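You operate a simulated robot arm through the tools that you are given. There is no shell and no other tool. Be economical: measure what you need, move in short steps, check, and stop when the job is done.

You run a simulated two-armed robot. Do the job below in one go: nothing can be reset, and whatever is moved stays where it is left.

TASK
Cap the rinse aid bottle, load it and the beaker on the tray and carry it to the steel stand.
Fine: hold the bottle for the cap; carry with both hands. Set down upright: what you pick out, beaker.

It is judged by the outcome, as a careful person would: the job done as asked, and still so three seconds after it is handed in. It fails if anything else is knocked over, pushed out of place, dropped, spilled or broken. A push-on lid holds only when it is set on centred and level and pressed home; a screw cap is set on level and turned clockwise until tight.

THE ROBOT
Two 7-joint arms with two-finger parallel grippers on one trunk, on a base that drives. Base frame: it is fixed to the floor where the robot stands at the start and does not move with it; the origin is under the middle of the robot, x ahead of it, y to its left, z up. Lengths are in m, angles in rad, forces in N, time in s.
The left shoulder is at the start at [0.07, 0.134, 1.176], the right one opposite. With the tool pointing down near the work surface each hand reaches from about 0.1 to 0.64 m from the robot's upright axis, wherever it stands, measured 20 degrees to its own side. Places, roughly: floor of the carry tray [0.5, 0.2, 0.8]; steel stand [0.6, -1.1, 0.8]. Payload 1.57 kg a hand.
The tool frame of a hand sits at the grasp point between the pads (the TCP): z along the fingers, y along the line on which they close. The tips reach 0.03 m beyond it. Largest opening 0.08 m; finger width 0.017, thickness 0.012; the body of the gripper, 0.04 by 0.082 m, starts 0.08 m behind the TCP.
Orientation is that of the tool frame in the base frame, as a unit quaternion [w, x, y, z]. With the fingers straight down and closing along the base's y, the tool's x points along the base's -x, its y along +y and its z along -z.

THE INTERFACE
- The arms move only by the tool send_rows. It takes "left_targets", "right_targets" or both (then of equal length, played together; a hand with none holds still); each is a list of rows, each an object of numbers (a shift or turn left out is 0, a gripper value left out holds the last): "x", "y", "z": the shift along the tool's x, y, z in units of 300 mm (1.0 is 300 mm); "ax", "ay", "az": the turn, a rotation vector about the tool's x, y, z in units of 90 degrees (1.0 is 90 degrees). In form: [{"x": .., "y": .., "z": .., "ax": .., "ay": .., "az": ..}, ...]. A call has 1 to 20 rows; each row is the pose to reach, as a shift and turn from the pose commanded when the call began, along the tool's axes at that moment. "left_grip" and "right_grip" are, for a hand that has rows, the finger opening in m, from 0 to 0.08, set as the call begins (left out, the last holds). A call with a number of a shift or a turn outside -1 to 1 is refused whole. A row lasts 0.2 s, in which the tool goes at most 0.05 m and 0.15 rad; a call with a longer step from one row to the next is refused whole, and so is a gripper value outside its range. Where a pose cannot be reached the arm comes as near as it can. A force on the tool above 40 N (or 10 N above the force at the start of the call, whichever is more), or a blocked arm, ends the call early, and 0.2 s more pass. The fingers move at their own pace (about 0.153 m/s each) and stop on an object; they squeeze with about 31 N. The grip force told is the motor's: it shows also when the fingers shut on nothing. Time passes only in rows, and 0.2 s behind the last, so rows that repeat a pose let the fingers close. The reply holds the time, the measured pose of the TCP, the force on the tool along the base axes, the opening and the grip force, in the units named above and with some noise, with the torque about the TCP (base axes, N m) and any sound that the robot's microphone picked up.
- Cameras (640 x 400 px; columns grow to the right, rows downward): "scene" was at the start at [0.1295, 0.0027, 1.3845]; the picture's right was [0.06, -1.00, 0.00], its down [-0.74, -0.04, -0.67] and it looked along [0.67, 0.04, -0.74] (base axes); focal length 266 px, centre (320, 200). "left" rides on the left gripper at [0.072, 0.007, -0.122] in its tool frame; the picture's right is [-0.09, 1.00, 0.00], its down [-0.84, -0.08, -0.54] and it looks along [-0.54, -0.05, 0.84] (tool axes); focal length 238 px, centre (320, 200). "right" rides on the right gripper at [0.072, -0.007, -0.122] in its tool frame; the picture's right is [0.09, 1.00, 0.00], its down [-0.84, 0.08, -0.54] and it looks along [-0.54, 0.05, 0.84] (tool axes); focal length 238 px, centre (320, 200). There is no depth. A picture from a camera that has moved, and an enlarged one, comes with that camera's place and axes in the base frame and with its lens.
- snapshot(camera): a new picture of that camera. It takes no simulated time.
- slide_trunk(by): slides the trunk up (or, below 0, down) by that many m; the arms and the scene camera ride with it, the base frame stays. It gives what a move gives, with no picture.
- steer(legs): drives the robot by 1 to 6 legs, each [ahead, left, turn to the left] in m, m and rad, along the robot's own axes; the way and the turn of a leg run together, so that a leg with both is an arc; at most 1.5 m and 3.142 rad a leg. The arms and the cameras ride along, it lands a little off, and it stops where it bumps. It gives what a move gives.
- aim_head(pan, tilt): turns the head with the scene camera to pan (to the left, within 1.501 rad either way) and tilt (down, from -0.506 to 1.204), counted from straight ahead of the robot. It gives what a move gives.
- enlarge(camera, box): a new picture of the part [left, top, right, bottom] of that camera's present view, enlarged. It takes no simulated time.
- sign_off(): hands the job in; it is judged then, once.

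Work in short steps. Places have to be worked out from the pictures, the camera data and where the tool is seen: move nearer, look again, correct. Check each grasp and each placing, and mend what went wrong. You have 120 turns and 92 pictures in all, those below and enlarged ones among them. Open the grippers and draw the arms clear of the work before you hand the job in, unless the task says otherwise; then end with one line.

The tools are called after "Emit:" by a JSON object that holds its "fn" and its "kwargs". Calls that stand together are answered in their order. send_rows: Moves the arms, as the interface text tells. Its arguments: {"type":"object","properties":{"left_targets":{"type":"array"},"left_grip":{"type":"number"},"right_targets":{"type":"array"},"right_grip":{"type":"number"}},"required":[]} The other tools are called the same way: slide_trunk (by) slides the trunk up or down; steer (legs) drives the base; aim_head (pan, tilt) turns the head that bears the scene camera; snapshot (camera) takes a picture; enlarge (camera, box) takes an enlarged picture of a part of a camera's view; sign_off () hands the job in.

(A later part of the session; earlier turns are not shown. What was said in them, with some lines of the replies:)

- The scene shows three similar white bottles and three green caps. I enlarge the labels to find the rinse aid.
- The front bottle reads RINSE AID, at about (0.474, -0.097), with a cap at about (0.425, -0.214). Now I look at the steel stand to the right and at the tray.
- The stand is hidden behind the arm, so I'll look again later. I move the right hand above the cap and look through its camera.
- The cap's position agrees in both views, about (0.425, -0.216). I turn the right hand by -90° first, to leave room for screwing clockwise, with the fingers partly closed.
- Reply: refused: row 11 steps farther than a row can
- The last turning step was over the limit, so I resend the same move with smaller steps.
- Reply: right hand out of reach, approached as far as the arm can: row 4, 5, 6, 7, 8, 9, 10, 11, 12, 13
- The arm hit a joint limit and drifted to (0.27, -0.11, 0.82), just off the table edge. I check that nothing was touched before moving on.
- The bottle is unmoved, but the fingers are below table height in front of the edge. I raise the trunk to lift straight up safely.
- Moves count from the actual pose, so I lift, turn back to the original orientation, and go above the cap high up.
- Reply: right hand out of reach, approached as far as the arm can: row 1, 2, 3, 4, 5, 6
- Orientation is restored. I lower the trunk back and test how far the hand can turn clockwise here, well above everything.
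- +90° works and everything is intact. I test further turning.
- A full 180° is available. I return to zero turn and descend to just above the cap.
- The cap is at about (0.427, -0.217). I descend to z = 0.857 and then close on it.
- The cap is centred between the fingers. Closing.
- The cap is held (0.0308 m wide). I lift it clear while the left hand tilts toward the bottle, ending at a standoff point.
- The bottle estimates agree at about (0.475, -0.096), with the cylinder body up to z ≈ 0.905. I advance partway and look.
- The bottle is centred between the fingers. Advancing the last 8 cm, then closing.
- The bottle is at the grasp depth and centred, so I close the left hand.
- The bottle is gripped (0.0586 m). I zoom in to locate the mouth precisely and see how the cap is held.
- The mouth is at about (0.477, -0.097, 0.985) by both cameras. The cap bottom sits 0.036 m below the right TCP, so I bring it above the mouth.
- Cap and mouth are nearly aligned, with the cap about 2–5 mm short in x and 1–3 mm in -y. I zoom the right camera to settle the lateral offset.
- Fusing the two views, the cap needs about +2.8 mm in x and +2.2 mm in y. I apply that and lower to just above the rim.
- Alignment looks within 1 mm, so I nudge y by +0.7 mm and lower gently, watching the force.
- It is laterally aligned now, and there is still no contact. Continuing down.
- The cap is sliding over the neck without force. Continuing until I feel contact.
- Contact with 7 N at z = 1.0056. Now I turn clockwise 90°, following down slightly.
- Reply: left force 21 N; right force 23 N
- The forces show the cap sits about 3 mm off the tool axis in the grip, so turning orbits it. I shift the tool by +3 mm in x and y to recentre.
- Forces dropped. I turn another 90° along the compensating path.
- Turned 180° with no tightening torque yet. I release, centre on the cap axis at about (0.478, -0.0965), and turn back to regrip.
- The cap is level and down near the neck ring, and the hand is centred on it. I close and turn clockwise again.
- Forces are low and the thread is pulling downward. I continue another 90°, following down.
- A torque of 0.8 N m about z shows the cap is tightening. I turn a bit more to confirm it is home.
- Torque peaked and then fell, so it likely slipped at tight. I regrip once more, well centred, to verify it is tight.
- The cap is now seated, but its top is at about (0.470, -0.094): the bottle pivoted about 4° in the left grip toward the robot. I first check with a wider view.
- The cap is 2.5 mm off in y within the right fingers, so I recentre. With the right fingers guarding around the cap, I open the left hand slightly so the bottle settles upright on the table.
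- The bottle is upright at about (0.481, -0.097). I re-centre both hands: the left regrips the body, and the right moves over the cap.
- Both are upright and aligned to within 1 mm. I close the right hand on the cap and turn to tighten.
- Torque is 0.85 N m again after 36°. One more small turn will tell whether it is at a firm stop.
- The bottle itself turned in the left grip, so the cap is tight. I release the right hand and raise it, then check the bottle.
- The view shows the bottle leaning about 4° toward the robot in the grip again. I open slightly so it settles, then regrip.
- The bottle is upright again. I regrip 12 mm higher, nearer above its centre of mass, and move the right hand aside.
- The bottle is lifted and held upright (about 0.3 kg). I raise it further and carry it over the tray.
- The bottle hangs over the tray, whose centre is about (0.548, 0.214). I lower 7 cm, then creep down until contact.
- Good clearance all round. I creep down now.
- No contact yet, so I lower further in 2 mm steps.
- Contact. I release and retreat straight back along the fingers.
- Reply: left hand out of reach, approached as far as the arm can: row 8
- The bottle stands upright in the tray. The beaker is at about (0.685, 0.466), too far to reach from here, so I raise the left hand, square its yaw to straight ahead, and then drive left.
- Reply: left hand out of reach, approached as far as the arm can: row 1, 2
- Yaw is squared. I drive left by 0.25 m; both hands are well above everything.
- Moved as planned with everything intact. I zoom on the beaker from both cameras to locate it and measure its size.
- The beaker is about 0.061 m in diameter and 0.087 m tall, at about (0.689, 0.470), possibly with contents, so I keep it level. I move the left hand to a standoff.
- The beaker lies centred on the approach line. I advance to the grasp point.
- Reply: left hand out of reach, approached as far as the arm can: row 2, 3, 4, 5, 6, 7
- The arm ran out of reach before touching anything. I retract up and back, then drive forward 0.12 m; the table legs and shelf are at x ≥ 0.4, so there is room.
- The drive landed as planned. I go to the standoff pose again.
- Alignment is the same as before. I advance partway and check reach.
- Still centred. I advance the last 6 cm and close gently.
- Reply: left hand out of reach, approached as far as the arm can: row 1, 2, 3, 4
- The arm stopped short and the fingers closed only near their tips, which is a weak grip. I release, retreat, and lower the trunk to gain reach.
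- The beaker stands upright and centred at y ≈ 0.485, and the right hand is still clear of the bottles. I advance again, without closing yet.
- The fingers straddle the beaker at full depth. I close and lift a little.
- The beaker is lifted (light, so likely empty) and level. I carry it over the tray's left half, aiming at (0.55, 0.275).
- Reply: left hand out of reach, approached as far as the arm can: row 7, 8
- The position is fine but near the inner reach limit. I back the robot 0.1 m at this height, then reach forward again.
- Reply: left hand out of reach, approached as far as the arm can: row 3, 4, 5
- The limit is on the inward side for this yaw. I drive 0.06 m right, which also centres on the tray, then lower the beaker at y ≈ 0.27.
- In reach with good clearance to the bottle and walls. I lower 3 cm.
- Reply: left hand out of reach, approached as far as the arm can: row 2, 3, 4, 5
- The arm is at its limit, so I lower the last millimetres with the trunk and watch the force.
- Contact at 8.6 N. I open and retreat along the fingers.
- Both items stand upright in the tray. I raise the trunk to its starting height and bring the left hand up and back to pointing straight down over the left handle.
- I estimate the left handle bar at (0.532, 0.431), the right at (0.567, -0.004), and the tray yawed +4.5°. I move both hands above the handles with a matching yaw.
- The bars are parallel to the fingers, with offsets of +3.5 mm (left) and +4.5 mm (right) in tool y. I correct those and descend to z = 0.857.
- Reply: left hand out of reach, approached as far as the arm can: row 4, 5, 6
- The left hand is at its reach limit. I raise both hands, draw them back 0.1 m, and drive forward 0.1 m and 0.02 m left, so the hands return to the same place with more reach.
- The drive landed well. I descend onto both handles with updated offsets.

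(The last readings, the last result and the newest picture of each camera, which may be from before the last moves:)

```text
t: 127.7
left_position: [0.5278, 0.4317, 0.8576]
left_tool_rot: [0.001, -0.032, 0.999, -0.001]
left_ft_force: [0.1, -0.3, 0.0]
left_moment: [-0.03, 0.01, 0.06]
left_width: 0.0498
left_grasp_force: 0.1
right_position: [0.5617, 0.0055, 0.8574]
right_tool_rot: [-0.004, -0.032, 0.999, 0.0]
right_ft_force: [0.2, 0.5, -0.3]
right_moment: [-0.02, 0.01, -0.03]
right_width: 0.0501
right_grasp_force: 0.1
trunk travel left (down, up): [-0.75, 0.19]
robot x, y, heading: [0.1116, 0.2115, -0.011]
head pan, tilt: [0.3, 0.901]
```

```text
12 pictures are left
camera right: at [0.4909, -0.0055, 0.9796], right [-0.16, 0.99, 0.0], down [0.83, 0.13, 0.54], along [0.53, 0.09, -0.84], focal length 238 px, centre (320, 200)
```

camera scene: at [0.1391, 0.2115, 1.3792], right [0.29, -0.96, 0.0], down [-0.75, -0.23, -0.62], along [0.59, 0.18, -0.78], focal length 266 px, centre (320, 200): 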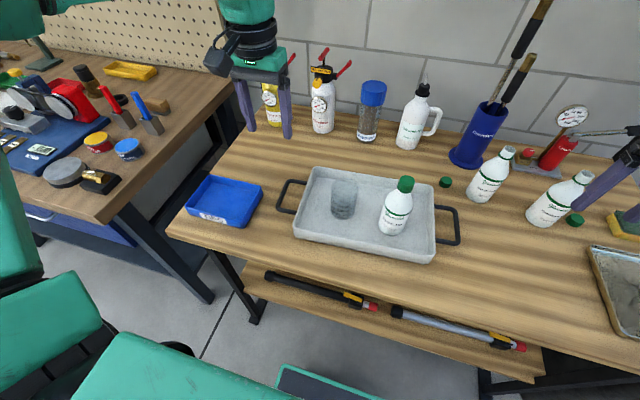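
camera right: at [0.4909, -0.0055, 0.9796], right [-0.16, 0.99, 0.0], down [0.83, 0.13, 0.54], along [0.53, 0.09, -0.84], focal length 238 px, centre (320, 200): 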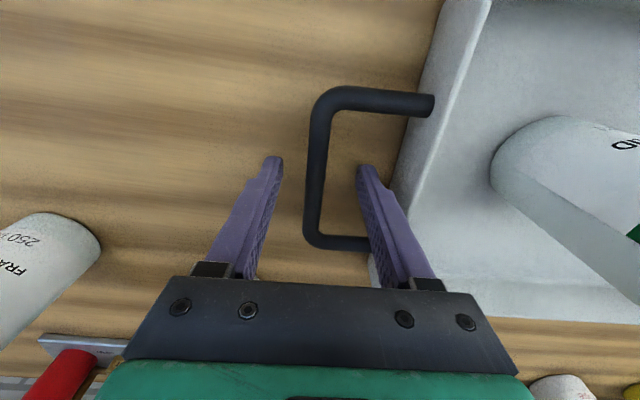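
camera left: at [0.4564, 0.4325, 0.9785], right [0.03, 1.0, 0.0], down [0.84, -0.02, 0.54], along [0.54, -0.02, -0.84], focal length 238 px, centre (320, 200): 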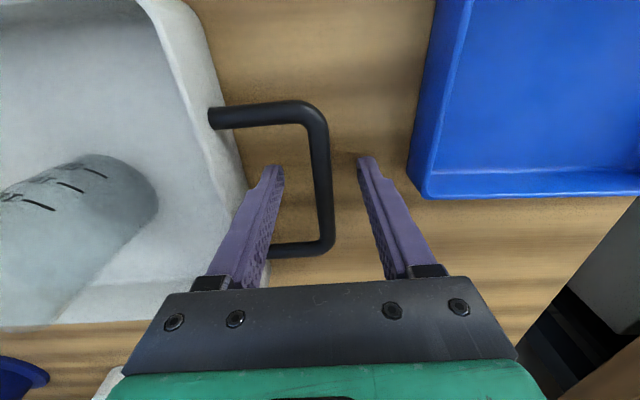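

Both bars lie between the fingers, so I close both hands together.

Emit:
{"fn": "send_rows", "kwargs": {"left_targets": [{"z": 0}, {"z": 0}, {"z": 0}], "right_targets": [{"z": 0}, {"z": 0}, {"z": 0}], "left_grip": 0.0, "right_grip": 0.0}}

```text
t: 128.5
left_position: [0.5278, 0.4325, 0.858]
left_tool_rot: [-0.001, -0.032, 0.999, 0.0]
left_ft_force: [0.7, 18.5, 1.8]
left_moment: [0.2, 0.05, 0.15]
left_width: 0.0116
left_grasp_force: 28.8
right_position: [0.5622, 0.0034, 0.858]
right_tool_rot: [-0.004, -0.031, 0.999, -0.002]
right_ft_force: [1.6, -18.5, 1.2]
right_moment: [-0.19, 0.03, 0.21]
right_width: 0.0117
right_grasp_force: 28.8
trunk travel left (down, up): [-0.75, 0.19]
robot x, y, heading: [0.1165, 0.2096, -0.012]
head pan, tilt: [0.3, 0.901]
```

Both handles are gripped (0.0116 m), but the hands squeeze the tray inward at 18 N. I relax each outward 1.5 mm.

Emit:
{"fn": "send_rows", "kwargs": {"left_targets": [{"y": 0.005}, {"y": 0.005}], "right_targets": [{"y": -0.006}, {"y": -0.006}]}}

```text
t: 129.1
left_position: [0.5294, 0.4329, 0.8578]
left_tool_rot: [-0.001, -0.032, 0.999, -0.002]
left_ft_force: [-0.2, 12.7, 5.2]
left_moment: [0.1, 0.32, 0.13]
left_width: 0.0113
left_grasp_force: 29.0
right_position: [0.5601, 0.004, 0.8582]
right_tool_rot: [-0.003, -0.033, 0.999, 0.001]
right_ft_force: [1.8, -12.8, 0.3]
right_moment: [-0.15, 0.26, 0.12]
right_width: 0.0111
right_grasp_force: 28.6
trunk travel left (down, up): [-0.75, 0.19]
robot x, y, heading: [0.1165, 0.2114, -0.011]
head pan, tilt: [0.3, 0.901]
```

I relax a further 2.5 mm each, then lift with the trunk so the tray stays level.

Emit:
{"fn": "send_rows", "kwargs": {"left_targets": [{"y": 0.005}, {"y": 0.009}, {"y": 0.009}], "right_targets": [{"y": -0.005}, {"y": -0.009}, {"y": -0.009}]}}

Emit:
{"fn": "slide_trunk", "kwargs": {"by": 0.03}}

Emit:
{"fn": "snapshot", "kwargs": {"camera": "scene"}}

```text
t: 129.9
left_position: [0.529, 0.4338, 0.8586]
left_tool_rot: [0.0, -0.031, 1.0, -0.004]
left_ft_force: [2.0, -21.3, -0.6]
left_moment: [-0.21, 0.42, 0.19]
left_width: 0.0115
left_grasp_force: 28.9
right_position: [0.5594, 0.0033, 0.8576]
right_tool_rot: [-0.004, -0.036, 0.999, 0.005]
right_ft_force: [-1.3, 21.2, 1.3]
right_moment: [0.27, -0.21, 0.12]
right_width: 0.0112
right_grasp_force: 28.1
trunk travel left (down, up): [-0.75, 0.19]
robot x, y, heading: [0.1148, 0.2102, -0.007]
head pan, tilt: [0.3, 0.901]
```

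```text
t: 130.6
left_position: [0.5291, 0.4338, 0.887]
left_tool_rot: [-0.001, -0.031, 1.0, -0.004]
left_ft_force: [3.3, -37.1, -3.6]
left_moment: [-0.38, 0.38, 0.1]
left_width: 0.0116
left_grasp_force: 29.3
right_position: [0.5619, 0.0032, 0.8882]
right_tool_rot: [-0.005, -0.034, 0.999, 0.004]
right_ft_force: [-3.4, 36.7, -4.1]
right_moment: [0.4, -0.36, 0.11]
right_width: 0.0113
right_grasp_force: 28.0
trunk travel left (down, up): [-0.78, 0.16]
robot x, y, heading: [0.1175, 0.2092, -0.011]
head pan, tilt: [0.3, 0.901]
```

```text
11 pictures are left
camera scene: at [0.2404, 0.2303, 1.4091], right [0.28, -0.96, 0.0], down [-0.75, -0.22, -0.62], along [0.59, 0.18, -0.78], focal length 266 px, centre (320, 200)
```

scene: 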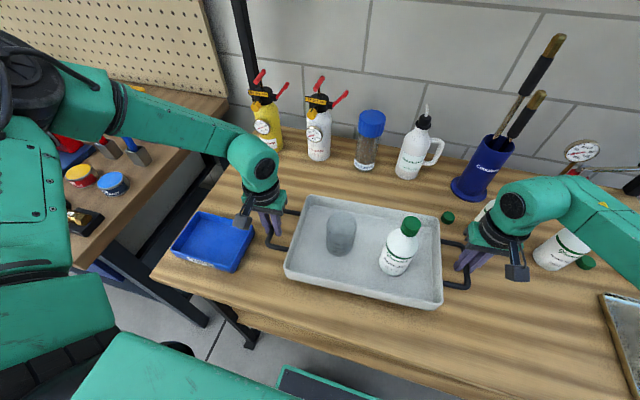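

The tray is lifted and level, but it now carries 37 N of tension. I ease each hand inward 1.5–2 mm.

Emit:
{"fn": "send_rows", "kwargs": {"left_targets": [{"y": -0.003}, {"y": -0.006}, {"y": -0.006}], "right_targets": [{"y": 0.003}, {"y": 0.006}, {"y": 0.006}]}}

```text
t: 131.4
left_position: [0.53, 0.4335, 0.8877]
left_tool_rot: [0.0, -0.033, 0.999, -0.003]
left_ft_force: [3.4, -26.7, -3.5]
left_moment: [-0.27, -0.13, 0.17]
left_width: 0.0114
left_grasp_force: 29.4
right_position: [0.5615, 0.0041, 0.8872]
right_tool_rot: [-0.004, -0.034, 0.999, 0.004]
right_ft_force: [-3.4, 27.5, -4.9]
right_moment: [0.3, 0.1, 0.1]
right_width: 0.0114
right_grasp_force: 28.6
trunk travel left (down, up): [-0.78, 0.16]
robot x, y, heading: [0.111, 0.212, -0.007]
head pan, tilt: [0.3, 0.901]
```

Emit:
{"fn": "send_rows", "kwargs": {"left_targets": [{"y": -0.006}, {"y": -0.012}, {"y": -0.012}], "right_targets": [{"y": 0.006}, {"y": 0.012}, {"y": 0.012}]}}

```text
t: 132.2
left_position: [0.5314, 0.4328, 0.8866]
left_tool_rot: [-0.002, -0.033, 0.999, 0.0]
left_ft_force: [1.0, 2.4, -3.6]
left_moment: [0.06, -0.68, 0.17]
left_width: 0.0112
left_grasp_force: 29.2
right_position: [0.561, 0.0028, 0.8878]
right_tool_rot: [-0.005, -0.031, 1.0, -0.003]
right_ft_force: [-1.2, -3.7, -3.7]
right_moment: [-0.1, 0.68, 0.22]
right_width: 0.0115
right_grasp_force: 29.7
trunk travel left (down, up): [-0.78, 0.16]
robot x, y, heading: [0.1169, 0.2143, -0.014]
head pan, tilt: [0.3, 0.901]
```

Forces are balanced and the tray is level. I raise it 14 cm, back away from the table, and look toward the stand.

Emit:
{"fn": "slide_trunk", "kwargs": {"by": 0.14}}

Emit:
{"fn": "steer", "kwargs": {"legs": [[-0.38, 0, 0]]}}

Emit:
{"fn": "aim_head", "kwargs": {"pan": -0.75, "tilt": 0.65}}

Emit:
{"fn": "snapshot", "kwargs": {"camera": "scene"}}

```text
t: 133.9
left_position: [0.5294, 0.4336, 1.027]
left_tool_rot: [-0.002, -0.033, 0.999, 0.001]
left_ft_force: [-1.5, 33.0, -3.5]
left_moment: [0.32, -0.29, 0.23]
left_width: 0.0114
left_grasp_force: 28.6
right_position: [0.5631, 0.0027, 1.0251]
right_tool_rot: [-0.003, -0.031, 0.999, -0.003]
right_ft_force: [1.7, -33.4, -4.0]
right_moment: [-0.35, 0.26, 0.23]
right_width: 0.0116
right_grasp_force: 29.3
trunk travel left (down, up): [-0.92, 0.02]
robot x, y, heading: [0.1181, 0.2116, -0.01]
head pan, tilt: [0.3, 0.901]
```

```text
t: 136.3
left_position: [0.1495, 0.4384, 1.0252]
left_tool_rot: [-0.003, -0.035, 0.999, -0.001]
left_ft_force: [-1.6, 32.4, -3.1]
left_moment: [0.34, -0.01, 0.24]
left_width: 0.0117
left_grasp_force: 29.0
right_position: [0.1838, 0.009, 1.0261]
right_tool_rot: [-0.004, -0.035, 0.999, -0.003]
right_ft_force: [1.5, -32.5, -4.9]
right_moment: [-0.3, -0.05, 0.24]
right_width: 0.0117
right_grasp_force: 29.1
trunk travel left (down, up): [-0.92, 0.02]
robot x, y, heading: [-0.2679, 0.2172, -0.006]
head pan, tilt: [0.3, 0.901]
```

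```text
t: 137.6
left_position: [0.1471, 0.4375, 1.026]
left_tool_rot: [-0.002, -0.035, 0.999, 0.001]
left_ft_force: [0.5, 1.2, -3.9]
left_moment: [0.0, -0.18, 0.24]
left_width: 0.0117
left_grasp_force: 29.3
right_position: [0.1828, 0.0082, 1.0266]
right_tool_rot: [-0.003, -0.034, 0.999, -0.004]
right_ft_force: [-0.5, -1.9, -3.7]
right_moment: [-0.04, 0.1, 0.21]
right_width: 0.0116
right_grasp_force: 29.0
trunk travel left (down, up): [-0.92, 0.02]
robot x, y, heading: [-0.266, 0.2149, -0.004]
head pan, tilt: [-0.75, 0.649]
```

```text
10 pictures are left
camera scene: at [-0.1497, 0.153, 1.5695], right [-0.69, -0.73, 0.0], down [-0.44, 0.42, -0.8], along [0.58, -0.55, -0.61], focal length 266 px, centre (320, 200)
```

scene: 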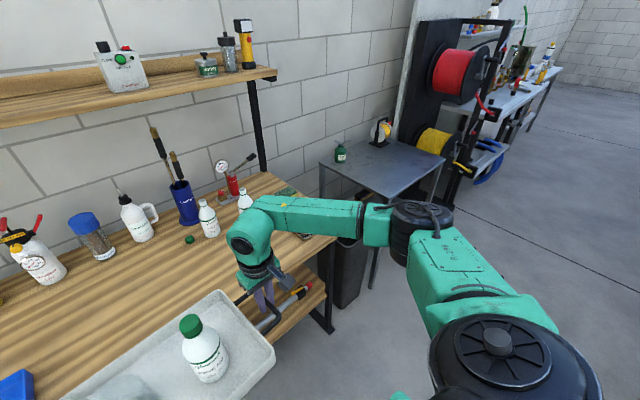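

The stand top spans about x 0.38–0.86, y -0.80 to -1.41, with two objects only at the back (x ≥ 0.77). I drive right 1.32 m in two legs, then check.

Emit:
{"fn": "steer", "kwargs": {"legs": [[0, -0.66, 0], [0, -0.66, 0]]}}

Emit:
{"fn": "aim_head", "kwargs": {"pan": 0.0, "tilt": 0.85}}

Emit:
{"fn": "snapshot", "kwargs": {"camera": "scene"}}

```text
t: 144.5
left_position: [0.1389, -0.8767, 1.0255]
left_tool_rot: [-0.002, -0.035, 0.999, 0.001]
left_ft_force: [1.0, 5.9, -3.6]
left_moment: [0.05, -0.06, 0.2]
left_width: 0.0117
left_grasp_force: 28.8
right_position: [0.1759, -1.3042, 1.0263]
right_tool_rot: [-0.003, -0.034, 0.999, -0.004]
right_ft_force: [-1.6, -5.1, -4.7]
right_moment: [-0.09, 0.0, 0.25]
right_width: 0.0113
right_grasp_force: 29.1
trunk travel left (down, up): [-0.92, 0.02]
robot x, y, heading: [-0.2731, -1.1002, -0.007]
head pan, tilt: [-0.75, 0.649]
```

```text
t: 145.6
left_position: [0.14, -0.8786, 1.0268]
left_tool_rot: [-0.001, -0.036, 0.999, 0.001]
left_ft_force: [1.4, -0.9, -3.4]
left_moment: [-0.03, -0.11, 0.2]
left_width: 0.0114
left_grasp_force: 28.5
right_position: [0.1747, -1.3059, 1.0276]
right_tool_rot: [-0.003, -0.035, 0.999, -0.003]
right_ft_force: [-1.1, -0.2, -5.0]
right_moment: [-0.02, 0.04, 0.25]
right_width: 0.0115
right_grasp_force: 28.9
trunk travel left (down, up): [-0.92, 0.02]
robot x, y, heading: [-0.2767, -1.1028, -0.007]
head pan, tilt: [0.0, 0.85]
```

```text
9 pictures are left
camera scene: at [-0.143, -1.1036, 1.553], right [-0.01, -1.0, 0.0], down [-0.75, 0.0, -0.66], along [0.66, 0.0, -0.75], focal length 266 px, centre (320, 200)
```

scene: 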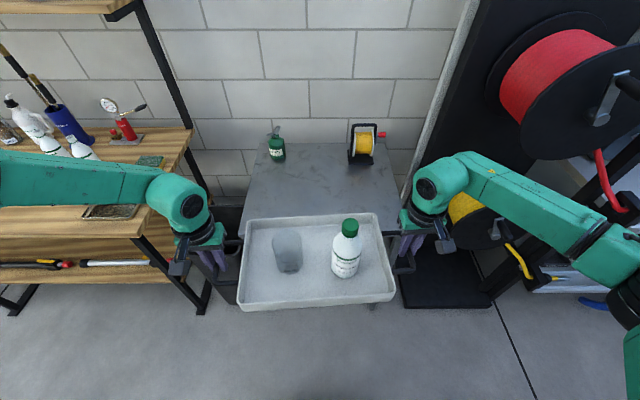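

The tray faces the stand squarely, and the hose reel at the right (x ≥ 0.45, y ≤ -1.58) clears the arm. I drive forward 0.37 m and look.

Emit:
{"fn": "steer", "kwargs": {"legs": [[0.37, 0, 0]]}}

Emit:
{"fn": "snapshot", "kwargs": {"camera": "scene"}}

```text
t: 148.0
left_position: [0.5085, -0.876, 1.0272]
left_tool_rot: [-0.001, -0.039, 0.999, 0.001]
left_ft_force: [1.2, 0.3, -2.9]
left_moment: [0.01, -0.02, 0.18]
left_width: 0.0116
left_grasp_force: 29.4
right_position: [0.548, -1.3053, 1.0264]
right_tool_rot: [-0.001, -0.038, 0.999, -0.003]
right_ft_force: [-1.2, -0.6, -4.1]
right_moment: [-0.04, -0.02, 0.26]
right_width: 0.0112
right_grasp_force: 28.7
trunk travel left (down, up): [-0.92, 0.02]
robot x, y, heading: [0.1018, -1.103, -0.001]
head pan, tilt: [0.0, 0.85]
```

```text
8 pictures are left
camera scene: at [0.2278, -1.1038, 1.5532], right [0.0, -1.0, 0.0], down [-0.75, 0.0, -0.66], along [0.66, 0.0, -0.75], focal length 266 px, centre (320, 200)
```

scene: 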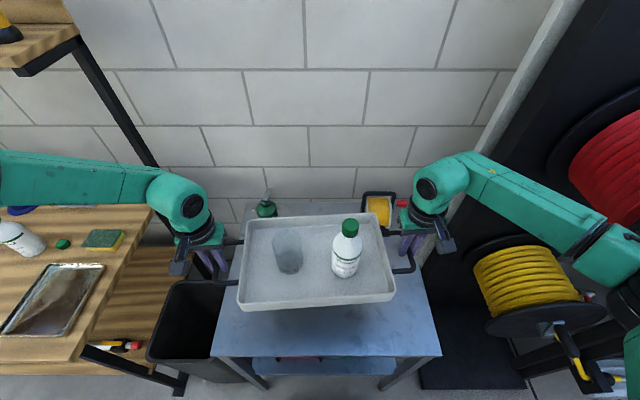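

The tray is over the stand, centred at (0.528, -1.09) with all edges inside. I lower it with the trunk by 14 cm and check the forces.

Emit:
{"fn": "slide_trunk", "kwargs": {"by": -0.14}}

Emit:
{"fn": "snapshot", "kwargs": {"camera": "scene"}}

```text
t: 149.6
left_position: [0.5106, -0.876, 0.8868]
left_tool_rot: [-0.002, -0.039, 0.999, 0.001]
left_ft_force: [-0.1, -1.6, -3.3]
left_moment: [0.0, -0.2, 0.18]
left_width: 0.0113
left_grasp_force: 28.9
right_position: [0.549, -1.3035, 0.8859]
right_tool_rot: [-0.002, -0.037, 0.999, -0.004]
right_ft_force: [-0.4, 0.6, -4.2]
right_moment: [-0.03, 0.11, 0.22]
right_width: 0.0117
right_grasp_force: 29.0
trunk travel left (down, up): [-0.78, 0.16]
robot x, y, heading: [0.1021, -1.1036, -0.001]
head pan, tilt: [0.0, 0.85]
```

```text
7 pictures are left
camera scene: at [0.2303, -1.1038, 1.413], right [0.0, -1.0, 0.0], down [-0.75, 0.0, -0.66], along [0.66, 0.0, -0.75], focal length 266 px, centre (320, 200)
```

scene: 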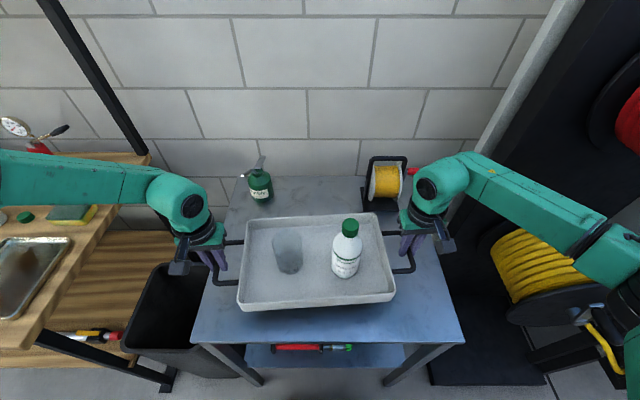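

Clear. I estimate the stand top at z ≈ 0.79, so about 5 cm remain. I lower in steps.

Emit:
{"fn": "slide_trunk", "kwargs": {"by": -0.025}}

Emit:
{"fn": "slide_trunk", "kwargs": {"by": -0.008}}

```text
t: 150.3
left_position: [0.5102, -0.8763, 0.8609]
left_tool_rot: [-0.002, -0.038, 0.999, 0.002]
left_ft_force: [0.6, -0.2, -2.9]
left_moment: [-0.01, -0.14, 0.21]
left_width: 0.0118
left_grasp_force: 29.0
right_position: [0.5493, -1.3053, 0.8617]
right_tool_rot: [-0.001, -0.037, 0.999, -0.004]
right_ft_force: [-2.0, 0.7, -4.2]
right_moment: [-0.02, 0.08, 0.25]
right_width: 0.0116
right_grasp_force: 28.8
trunk travel left (down, up): [-0.755, 0.185]
robot x, y, heading: [0.1024, -1.1058, 0.002]
head pan, tilt: [0.0, 0.85]
```

```text
t: 150.9
left_position: [0.5106, -0.8764, 0.8531]
left_tool_rot: [-0.002, -0.038, 0.999, 0.002]
left_ft_force: [0.9, -0.5, -3.5]
left_moment: [0.0, -0.01, 0.22]
left_width: 0.0113
left_grasp_force: 28.7
right_position: [0.5497, -1.3051, 0.8535]
right_tool_rot: [-0.002, -0.037, 0.999, -0.004]
right_ft_force: [-1.1, 0.1, -4.7]
right_moment: [0.03, -0.03, 0.24]
right_width: 0.0115
right_grasp_force: 28.9
trunk travel left (down, up): [-0.747, 0.193]
robot x, y, heading: [0.101, -1.0978, -0.001]
head pan, tilt: [0.0, 0.85]
```

No contact yet at TCP z = 0.853. I continue with small steps.

Emit:
{"fn": "slide_trunk", "kwargs": {"by": -0.01}}

Emit:
{"fn": "slide_trunk", "kwargs": {"by": -0.005}}

```text
t: 151.5
left_position: [0.5113, -0.8755, 0.8444]
left_tool_rot: [-0.003, -0.039, 0.999, 0.002]
left_ft_force: [0.2, -0.1, -4.2]
left_moment: [-0.02, 0.0, 0.22]
left_width: 0.0116
left_grasp_force: 29.1
right_position: [0.5487, -1.3051, 0.8433]
right_tool_rot: [-0.003, -0.037, 0.999, -0.004]
right_ft_force: [-1.1, 0.2, -4.9]
right_moment: [0.04, -0.05, 0.23]
right_width: 0.0116
right_grasp_force: 29.3
trunk travel left (down, up): [-0.737, 0.203]
robot x, y, heading: [0.1013, -1.1008, 0.001]
head pan, tilt: [0.0, 0.85]
```

```text
t: 152.0
left_position: [0.5119, -0.8761, 0.8392]
left_tool_rot: [-0.002, -0.038, 0.999, 0.001]
left_ft_force: [1.4, -0.6, -3.5]
left_moment: [0.0, 0.0, 0.21]
left_width: 0.0114
left_grasp_force: 29.2
right_position: [0.549, -1.3036, 0.8382]
right_tool_rot: [-0.004, -0.038, 0.999, -0.004]
right_ft_force: [-0.7, -0.4, -5.1]
right_moment: [-0.01, -0.05, 0.26]
right_width: 0.0112
right_grasp_force: 28.8
trunk travel left (down, up): [-0.732, 0.208]
robot x, y, heading: [0.1029, -1.104, -0.0]
head pan, tilt: [0.0, 0.85]
```

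Emit:
{"fn": "slide_trunk", "kwargs": {"by": -0.004}}

Emit:
{"fn": "slide_trunk", "kwargs": {"by": -0.003}}

```text
t: 152.6
left_position: [0.5106, -0.8764, 0.8348]
left_tool_rot: [-0.003, -0.038, 0.999, 0.001]
left_ft_force: [0.3, -0.6, -3.9]
left_moment: [0.0, 0.01, 0.18]
left_width: 0.0117
left_grasp_force: 29.4
right_position: [0.5489, -1.3048, 0.8339]
right_tool_rot: [-0.003, -0.038, 0.999, -0.002]
right_ft_force: [-0.9, 0.3, -3.9]
right_moment: [-0.02, -0.04, 0.21]
right_width: 0.0115
right_grasp_force: 29.5
trunk travel left (down, up): [-0.728, 0.212]
robot x, y, heading: [0.1002, -1.1025, 0.001]
head pan, tilt: [0.0, 0.85]
```

```text
t: 153.1
left_position: [0.5103, -0.8754, 0.8322]
left_tool_rot: [-0.002, -0.037, 0.999, 0.002]
left_ft_force: [2.0, -0.2, -2.5]
left_moment: [-0.04, 0.01, 0.21]
left_width: 0.0116
left_grasp_force: 29.1
right_position: [0.5488, -1.3034, 0.8303]
right_tool_rot: [-0.003, -0.037, 0.999, -0.004]
right_ft_force: [-1.1, 0.2, -4.1]
right_moment: [0.03, 0.02, 0.23]
right_width: 0.0114
right_grasp_force: 29.0
trunk travel left (down, up): [-0.725, 0.215]
robot x, y, heading: [0.1009, -1.1037, -0.002]
head pan, tilt: [0.0, 0.85]
```

Emit:
{"fn": "slide_trunk", "kwargs": {"by": -0.003}}

Emit:
{"fn": "slide_trunk", "kwargs": {"by": -0.003}}

```text
t: 153.6
left_position: [0.51, -0.8763, 0.8296]
left_tool_rot: [-0.002, -0.038, 0.999, 0.002]
left_ft_force: [0.8, 0.0, -2.8]
left_moment: [0.02, -0.04, 0.22]
left_width: 0.0115
left_grasp_force: 28.4
right_position: [0.5501, -1.3041, 0.8278]
right_tool_rot: [-0.004, -0.037, 0.999, -0.004]
right_ft_force: [-1.3, 0.2, -3.4]
right_moment: [-0.01, -0.01, 0.24]
right_width: 0.0114
right_grasp_force: 29.2
trunk travel left (down, up): [-0.722, 0.218]
robot x, y, heading: [0.1003, -1.1008, 0.002]
head pan, tilt: [0.0, 0.85]
```

```text
t: 154.1
left_position: [0.5119, -0.8771, 0.8264]
left_tool_rot: [-0.003, -0.038, 0.999, 0.002]
left_ft_force: [1.0, -0.1, -2.3]
left_moment: [-0.01, -0.07, 0.2]
left_width: 0.0116
left_grasp_force: 28.2
right_position: [0.5485, -1.305, 0.8243]
right_tool_rot: [-0.003, -0.037, 0.999, -0.004]
right_ft_force: [-1.0, 0.5, -4.0]
right_moment: [-0.01, -0.01, 0.24]
right_width: 0.0114
right_grasp_force: 28.6
trunk travel left (down, up): [-0.719, 0.221]
robot x, y, heading: [0.1007, -1.1024, 0.003]
head pan, tilt: [0.0, 0.85]
```

Emit:
{"fn": "slide_trunk", "kwargs": {"by": -0.003}}

Emit:
{"fn": "snapshot", "kwargs": {"camera": "left"}}

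```text
t: 154.7
left_position: [0.5111, -0.8764, 0.8224]
left_tool_rot: [-0.003, -0.039, 0.999, 0.002]
left_ft_force: [1.0, -0.3, -3.4]
left_moment: [0.02, 0.0, 0.23]
left_width: 0.0114
left_grasp_force: 28.9
right_position: [0.5497, -1.3044, 0.8224]
right_tool_rot: [-0.004, -0.038, 0.999, -0.004]
right_ft_force: [-2.3, 0.5, -4.2]
right_moment: [0.0, 0.0, 0.25]
right_width: 0.0115
right_grasp_force: 28.8
trunk travel left (down, up): [-0.716, 0.224]
robot x, y, heading: [0.0999, -1.0997, -0.001]
head pan, tilt: [0.0, 0.85]
```

```text
6 pictures are left
camera left: at [0.4391, -0.8764, 0.9435], right [0.02, 1.0, 0.0], down [0.84, -0.01, 0.54], along [0.54, -0.01, -0.84], focal length 238 px, centre (320, 200)
```

left: 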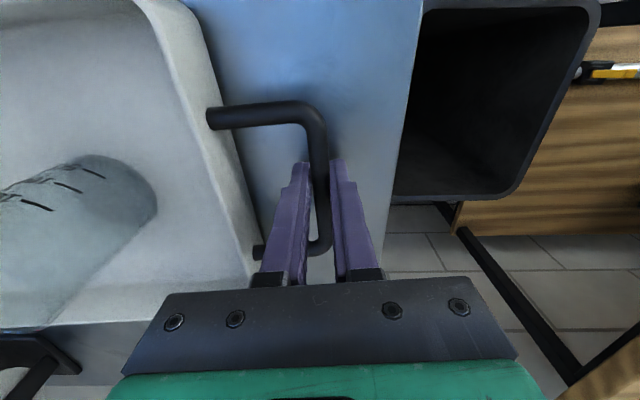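

Still just above the stand. I continue with 4 mm steps.

Emit:
{"fn": "slide_trunk", "kwargs": {"by": -0.004}}

Emit:
{"fn": "slide_trunk", "kwargs": {"by": -0.004}}

```text
t: 155.2
left_position: [0.5106, -0.8755, 0.8176]
left_tool_rot: [-0.002, -0.039, 0.999, 0.002]
left_ft_force: [1.5, -0.1, -3.5]
left_moment: [0.01, -0.14, 0.18]
left_width: 0.0116
left_grasp_force: 28.5
right_position: [0.5497, -1.3048, 0.8171]
right_tool_rot: [-0.003, -0.038, 0.999, -0.004]
right_ft_force: [-1.4, 0.7, -2.6]
right_moment: [0.0, 0.11, 0.22]
right_width: 0.0117
right_grasp_force: 28.8
trunk travel left (down, up): [-0.712, 0.228]
robot x, y, heading: [0.1016, -1.1009, -0.003]
head pan, tilt: [0.0, 0.85]
```

```text
t: 155.7
left_position: [0.5111, -0.8761, 0.817]
left_tool_rot: [0.001, -0.038, 0.999, 0.001]
left_ft_force: [5.3, 5.5, 18.4]
left_moment: [0.02, 0.3, 0.19]
left_width: 0.0117
left_grasp_force: 28.5
right_position: [0.5492, -1.3044, 0.8177]
right_tool_rot: [0.001, -0.037, 0.999, -0.004]
right_ft_force: [6.2, -3.3, 18.9]
right_moment: [-0.04, -0.01, 0.22]
right_width: 0.0115
right_grasp_force: 28.5
trunk travel left (down, up): [-0.708, 0.232]
robot x, y, heading: [0.0996, -1.0967, -0.004]
head pan, tilt: [0.0, 0.85]
```

Both hands feel the stand (about 18 N each). I relieve 2 mm, then open both hands.

Emit:
{"fn": "slide_trunk", "kwargs": {"by": 0.002}}

Emit:
{"fn": "send_rows", "kwargs": {"left_targets": [{"z": 0}, {"z": 0}, {"z": 0}], "right_targets": [{"z": 0}, {"z": 0}, {"z": 0}], "left_grip": 0.045, "right_grip": 0.045}}

Emit:
{"fn": "snapshot", "kwargs": {"camera": "right"}}

```text
t: 156.2
left_position: [0.5098, -0.8756, 0.8178]
left_tool_rot: [-0.001, -0.038, 0.999, 0.0]
left_ft_force: [5.7, 2.8, 9.0]
left_moment: [0.12, -0.84, 0.21]
left_width: 0.0115
left_grasp_force: 29.4
right_position: [0.5484, -1.3041, 0.8192]
right_tool_rot: [0.0, -0.037, 0.999, -0.003]
right_ft_force: [7.4, -3.4, 18.8]
right_moment: [0.04, -0.51, 0.23]
right_width: 0.0115
right_grasp_force: 29.0
trunk travel left (down, up): [-0.71, 0.23]
robot x, y, heading: [0.1012, -1.103, -0.001]
head pan, tilt: [0.0, 0.85]
```

```text
t: 157.0
left_position: [0.5106, -0.8762, 0.8167]
left_tool_rot: [-0.002, -0.04, 0.999, 0.002]
left_ft_force: [-0.3, 0.4, 0.1]
left_moment: [0.0, 0.01, 0.01]
left_width: 0.0448
left_grasp_force: 0.1
right_position: [0.5493, -1.3044, 0.8158]
right_tool_rot: [-0.002, -0.038, 0.999, -0.003]
right_ft_force: [0.3, -0.9, -0.4]
right_moment: [0.01, 0.02, -0.01]
right_width: 0.0452
right_grasp_force: 0.0
trunk travel left (down, up): [-0.71, 0.23]
robot x, y, heading: [0.1023, -1.1007, 0.002]
head pan, tilt: [0.0, 0.85]
```

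```text
5 pictures are left
camera right: at [0.4783, -1.3154, 0.9378], right [-0.17, 0.99, -0.01], down [0.83, 0.14, 0.54], along [0.53, 0.08, -0.84], focal length 238 px, centre (320, 200)
```

right: 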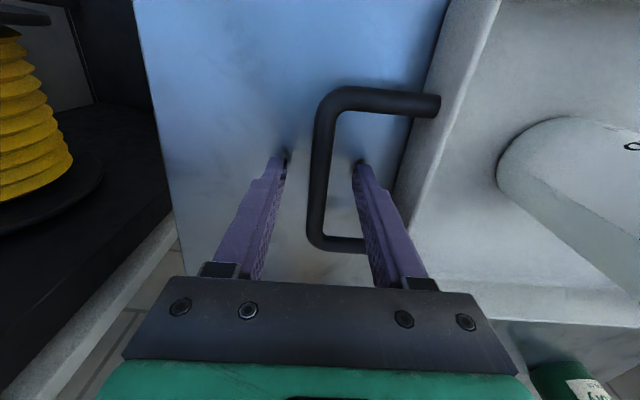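

Both hands are open and free of the handles. I raise both arms straight up with the trunk, then back the robot away.

Emit:
{"fn": "slide_trunk", "kwargs": {"by": 0.2}}

Emit:
{"fn": "steer", "kwargs": {"legs": [[-0.4, 0, 0]]}}

Emit:
{"fn": "snapshot", "kwargs": {"camera": "scene"}}

```text
t: 159.2
left_position: [0.5106, -0.8756, 1.0157]
left_tool_rot: [-0.002, -0.038, 0.999, 0.0]
left_ft_force: [0.1, 0.6, -0.5]
left_moment: [0.01, 0.02, 0.01]
left_width: 0.0448
left_grasp_force: 0.0
right_position: [0.5494, -1.3044, 1.0159]
right_tool_rot: [-0.003, -0.038, 0.999, -0.003]
right_ft_force: [0.5, -0.3, 0.0]
right_moment: [-0.01, 0.02, 0.0]
right_width: 0.0446
right_grasp_force: 0.0
trunk travel left (down, up): [-0.91, 0.03]
robot x, y, heading: [0.1029, -1.1005, 0.0]
head pan, tilt: [0.0, 0.85]
```

```text
t: 161.7
left_position: [0.1223, -0.8765, 1.0162]
left_tool_rot: [-0.003, -0.038, 0.999, 0.002]
left_ft_force: [0.0, 0.2, 0.0]
left_moment: [0.0, -0.01, -0.03]
left_width: 0.0451
left_grasp_force: 0.0
right_position: [0.1593, -1.3055, 1.0163]
right_tool_rot: [-0.004, -0.037, 0.999, -0.003]
right_ft_force: [-0.2, -0.6, 0.1]
right_moment: [0.0, 0.01, -0.03]
right_width: 0.045
right_grasp_force: 0.0
trunk travel left (down, up): [-0.91, 0.03]
robot x, y, heading: [-0.29, -1.103, 0.004]
head pan, tilt: [0.0, 0.85]
```

```text
4 pictures are left
camera scene: at [-0.1585, -1.1041, 1.5429], right [0.0, -1.0, 0.0], down [-0.75, 0.0, -0.66], along [0.66, 0.0, -0.75], focal length 266 px, centre (320, 200)
```

scene: 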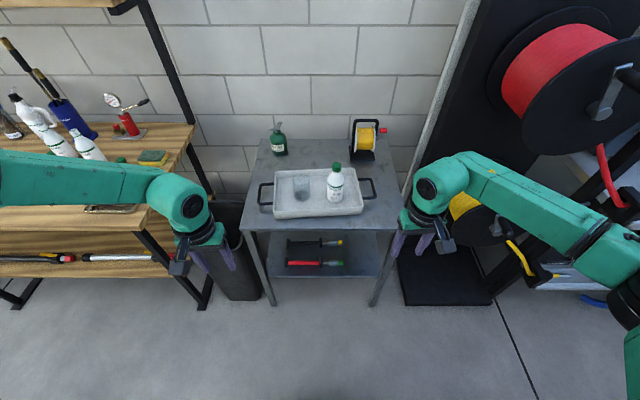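

Emit:
{"fn": "enlarge", "kwargs": {"camera": "scene", "box": [240, 120, 400, 240]}}

```text
3.33 times, centred on (320, 180) of scene
camera zoom: at [-0.1585, -1.1041, 1.5429], right [0.0, -1.0, 0.0], down [-0.75, 0.0, -0.66], along [0.66, 0.0, -0.75], focal length 888 px, centre (320, 267)
```

zoom: 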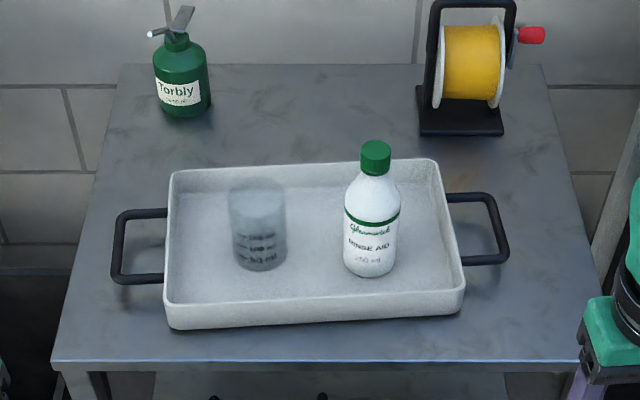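

The tray sits on the stand with the capped rinse aid bottle and the beaker upright in it. The other objects on the stand look undisturbed, and both hands are open and clear, so I hand the job in.

Emit:
{"fn": "sign_off", "kwargs": {}}

```text
The job is handed in.
```

The rinse aid bottle is capped and tight. It stands upright with the beaker in the tray, which I carried with both hands to the steel stand and set down level.
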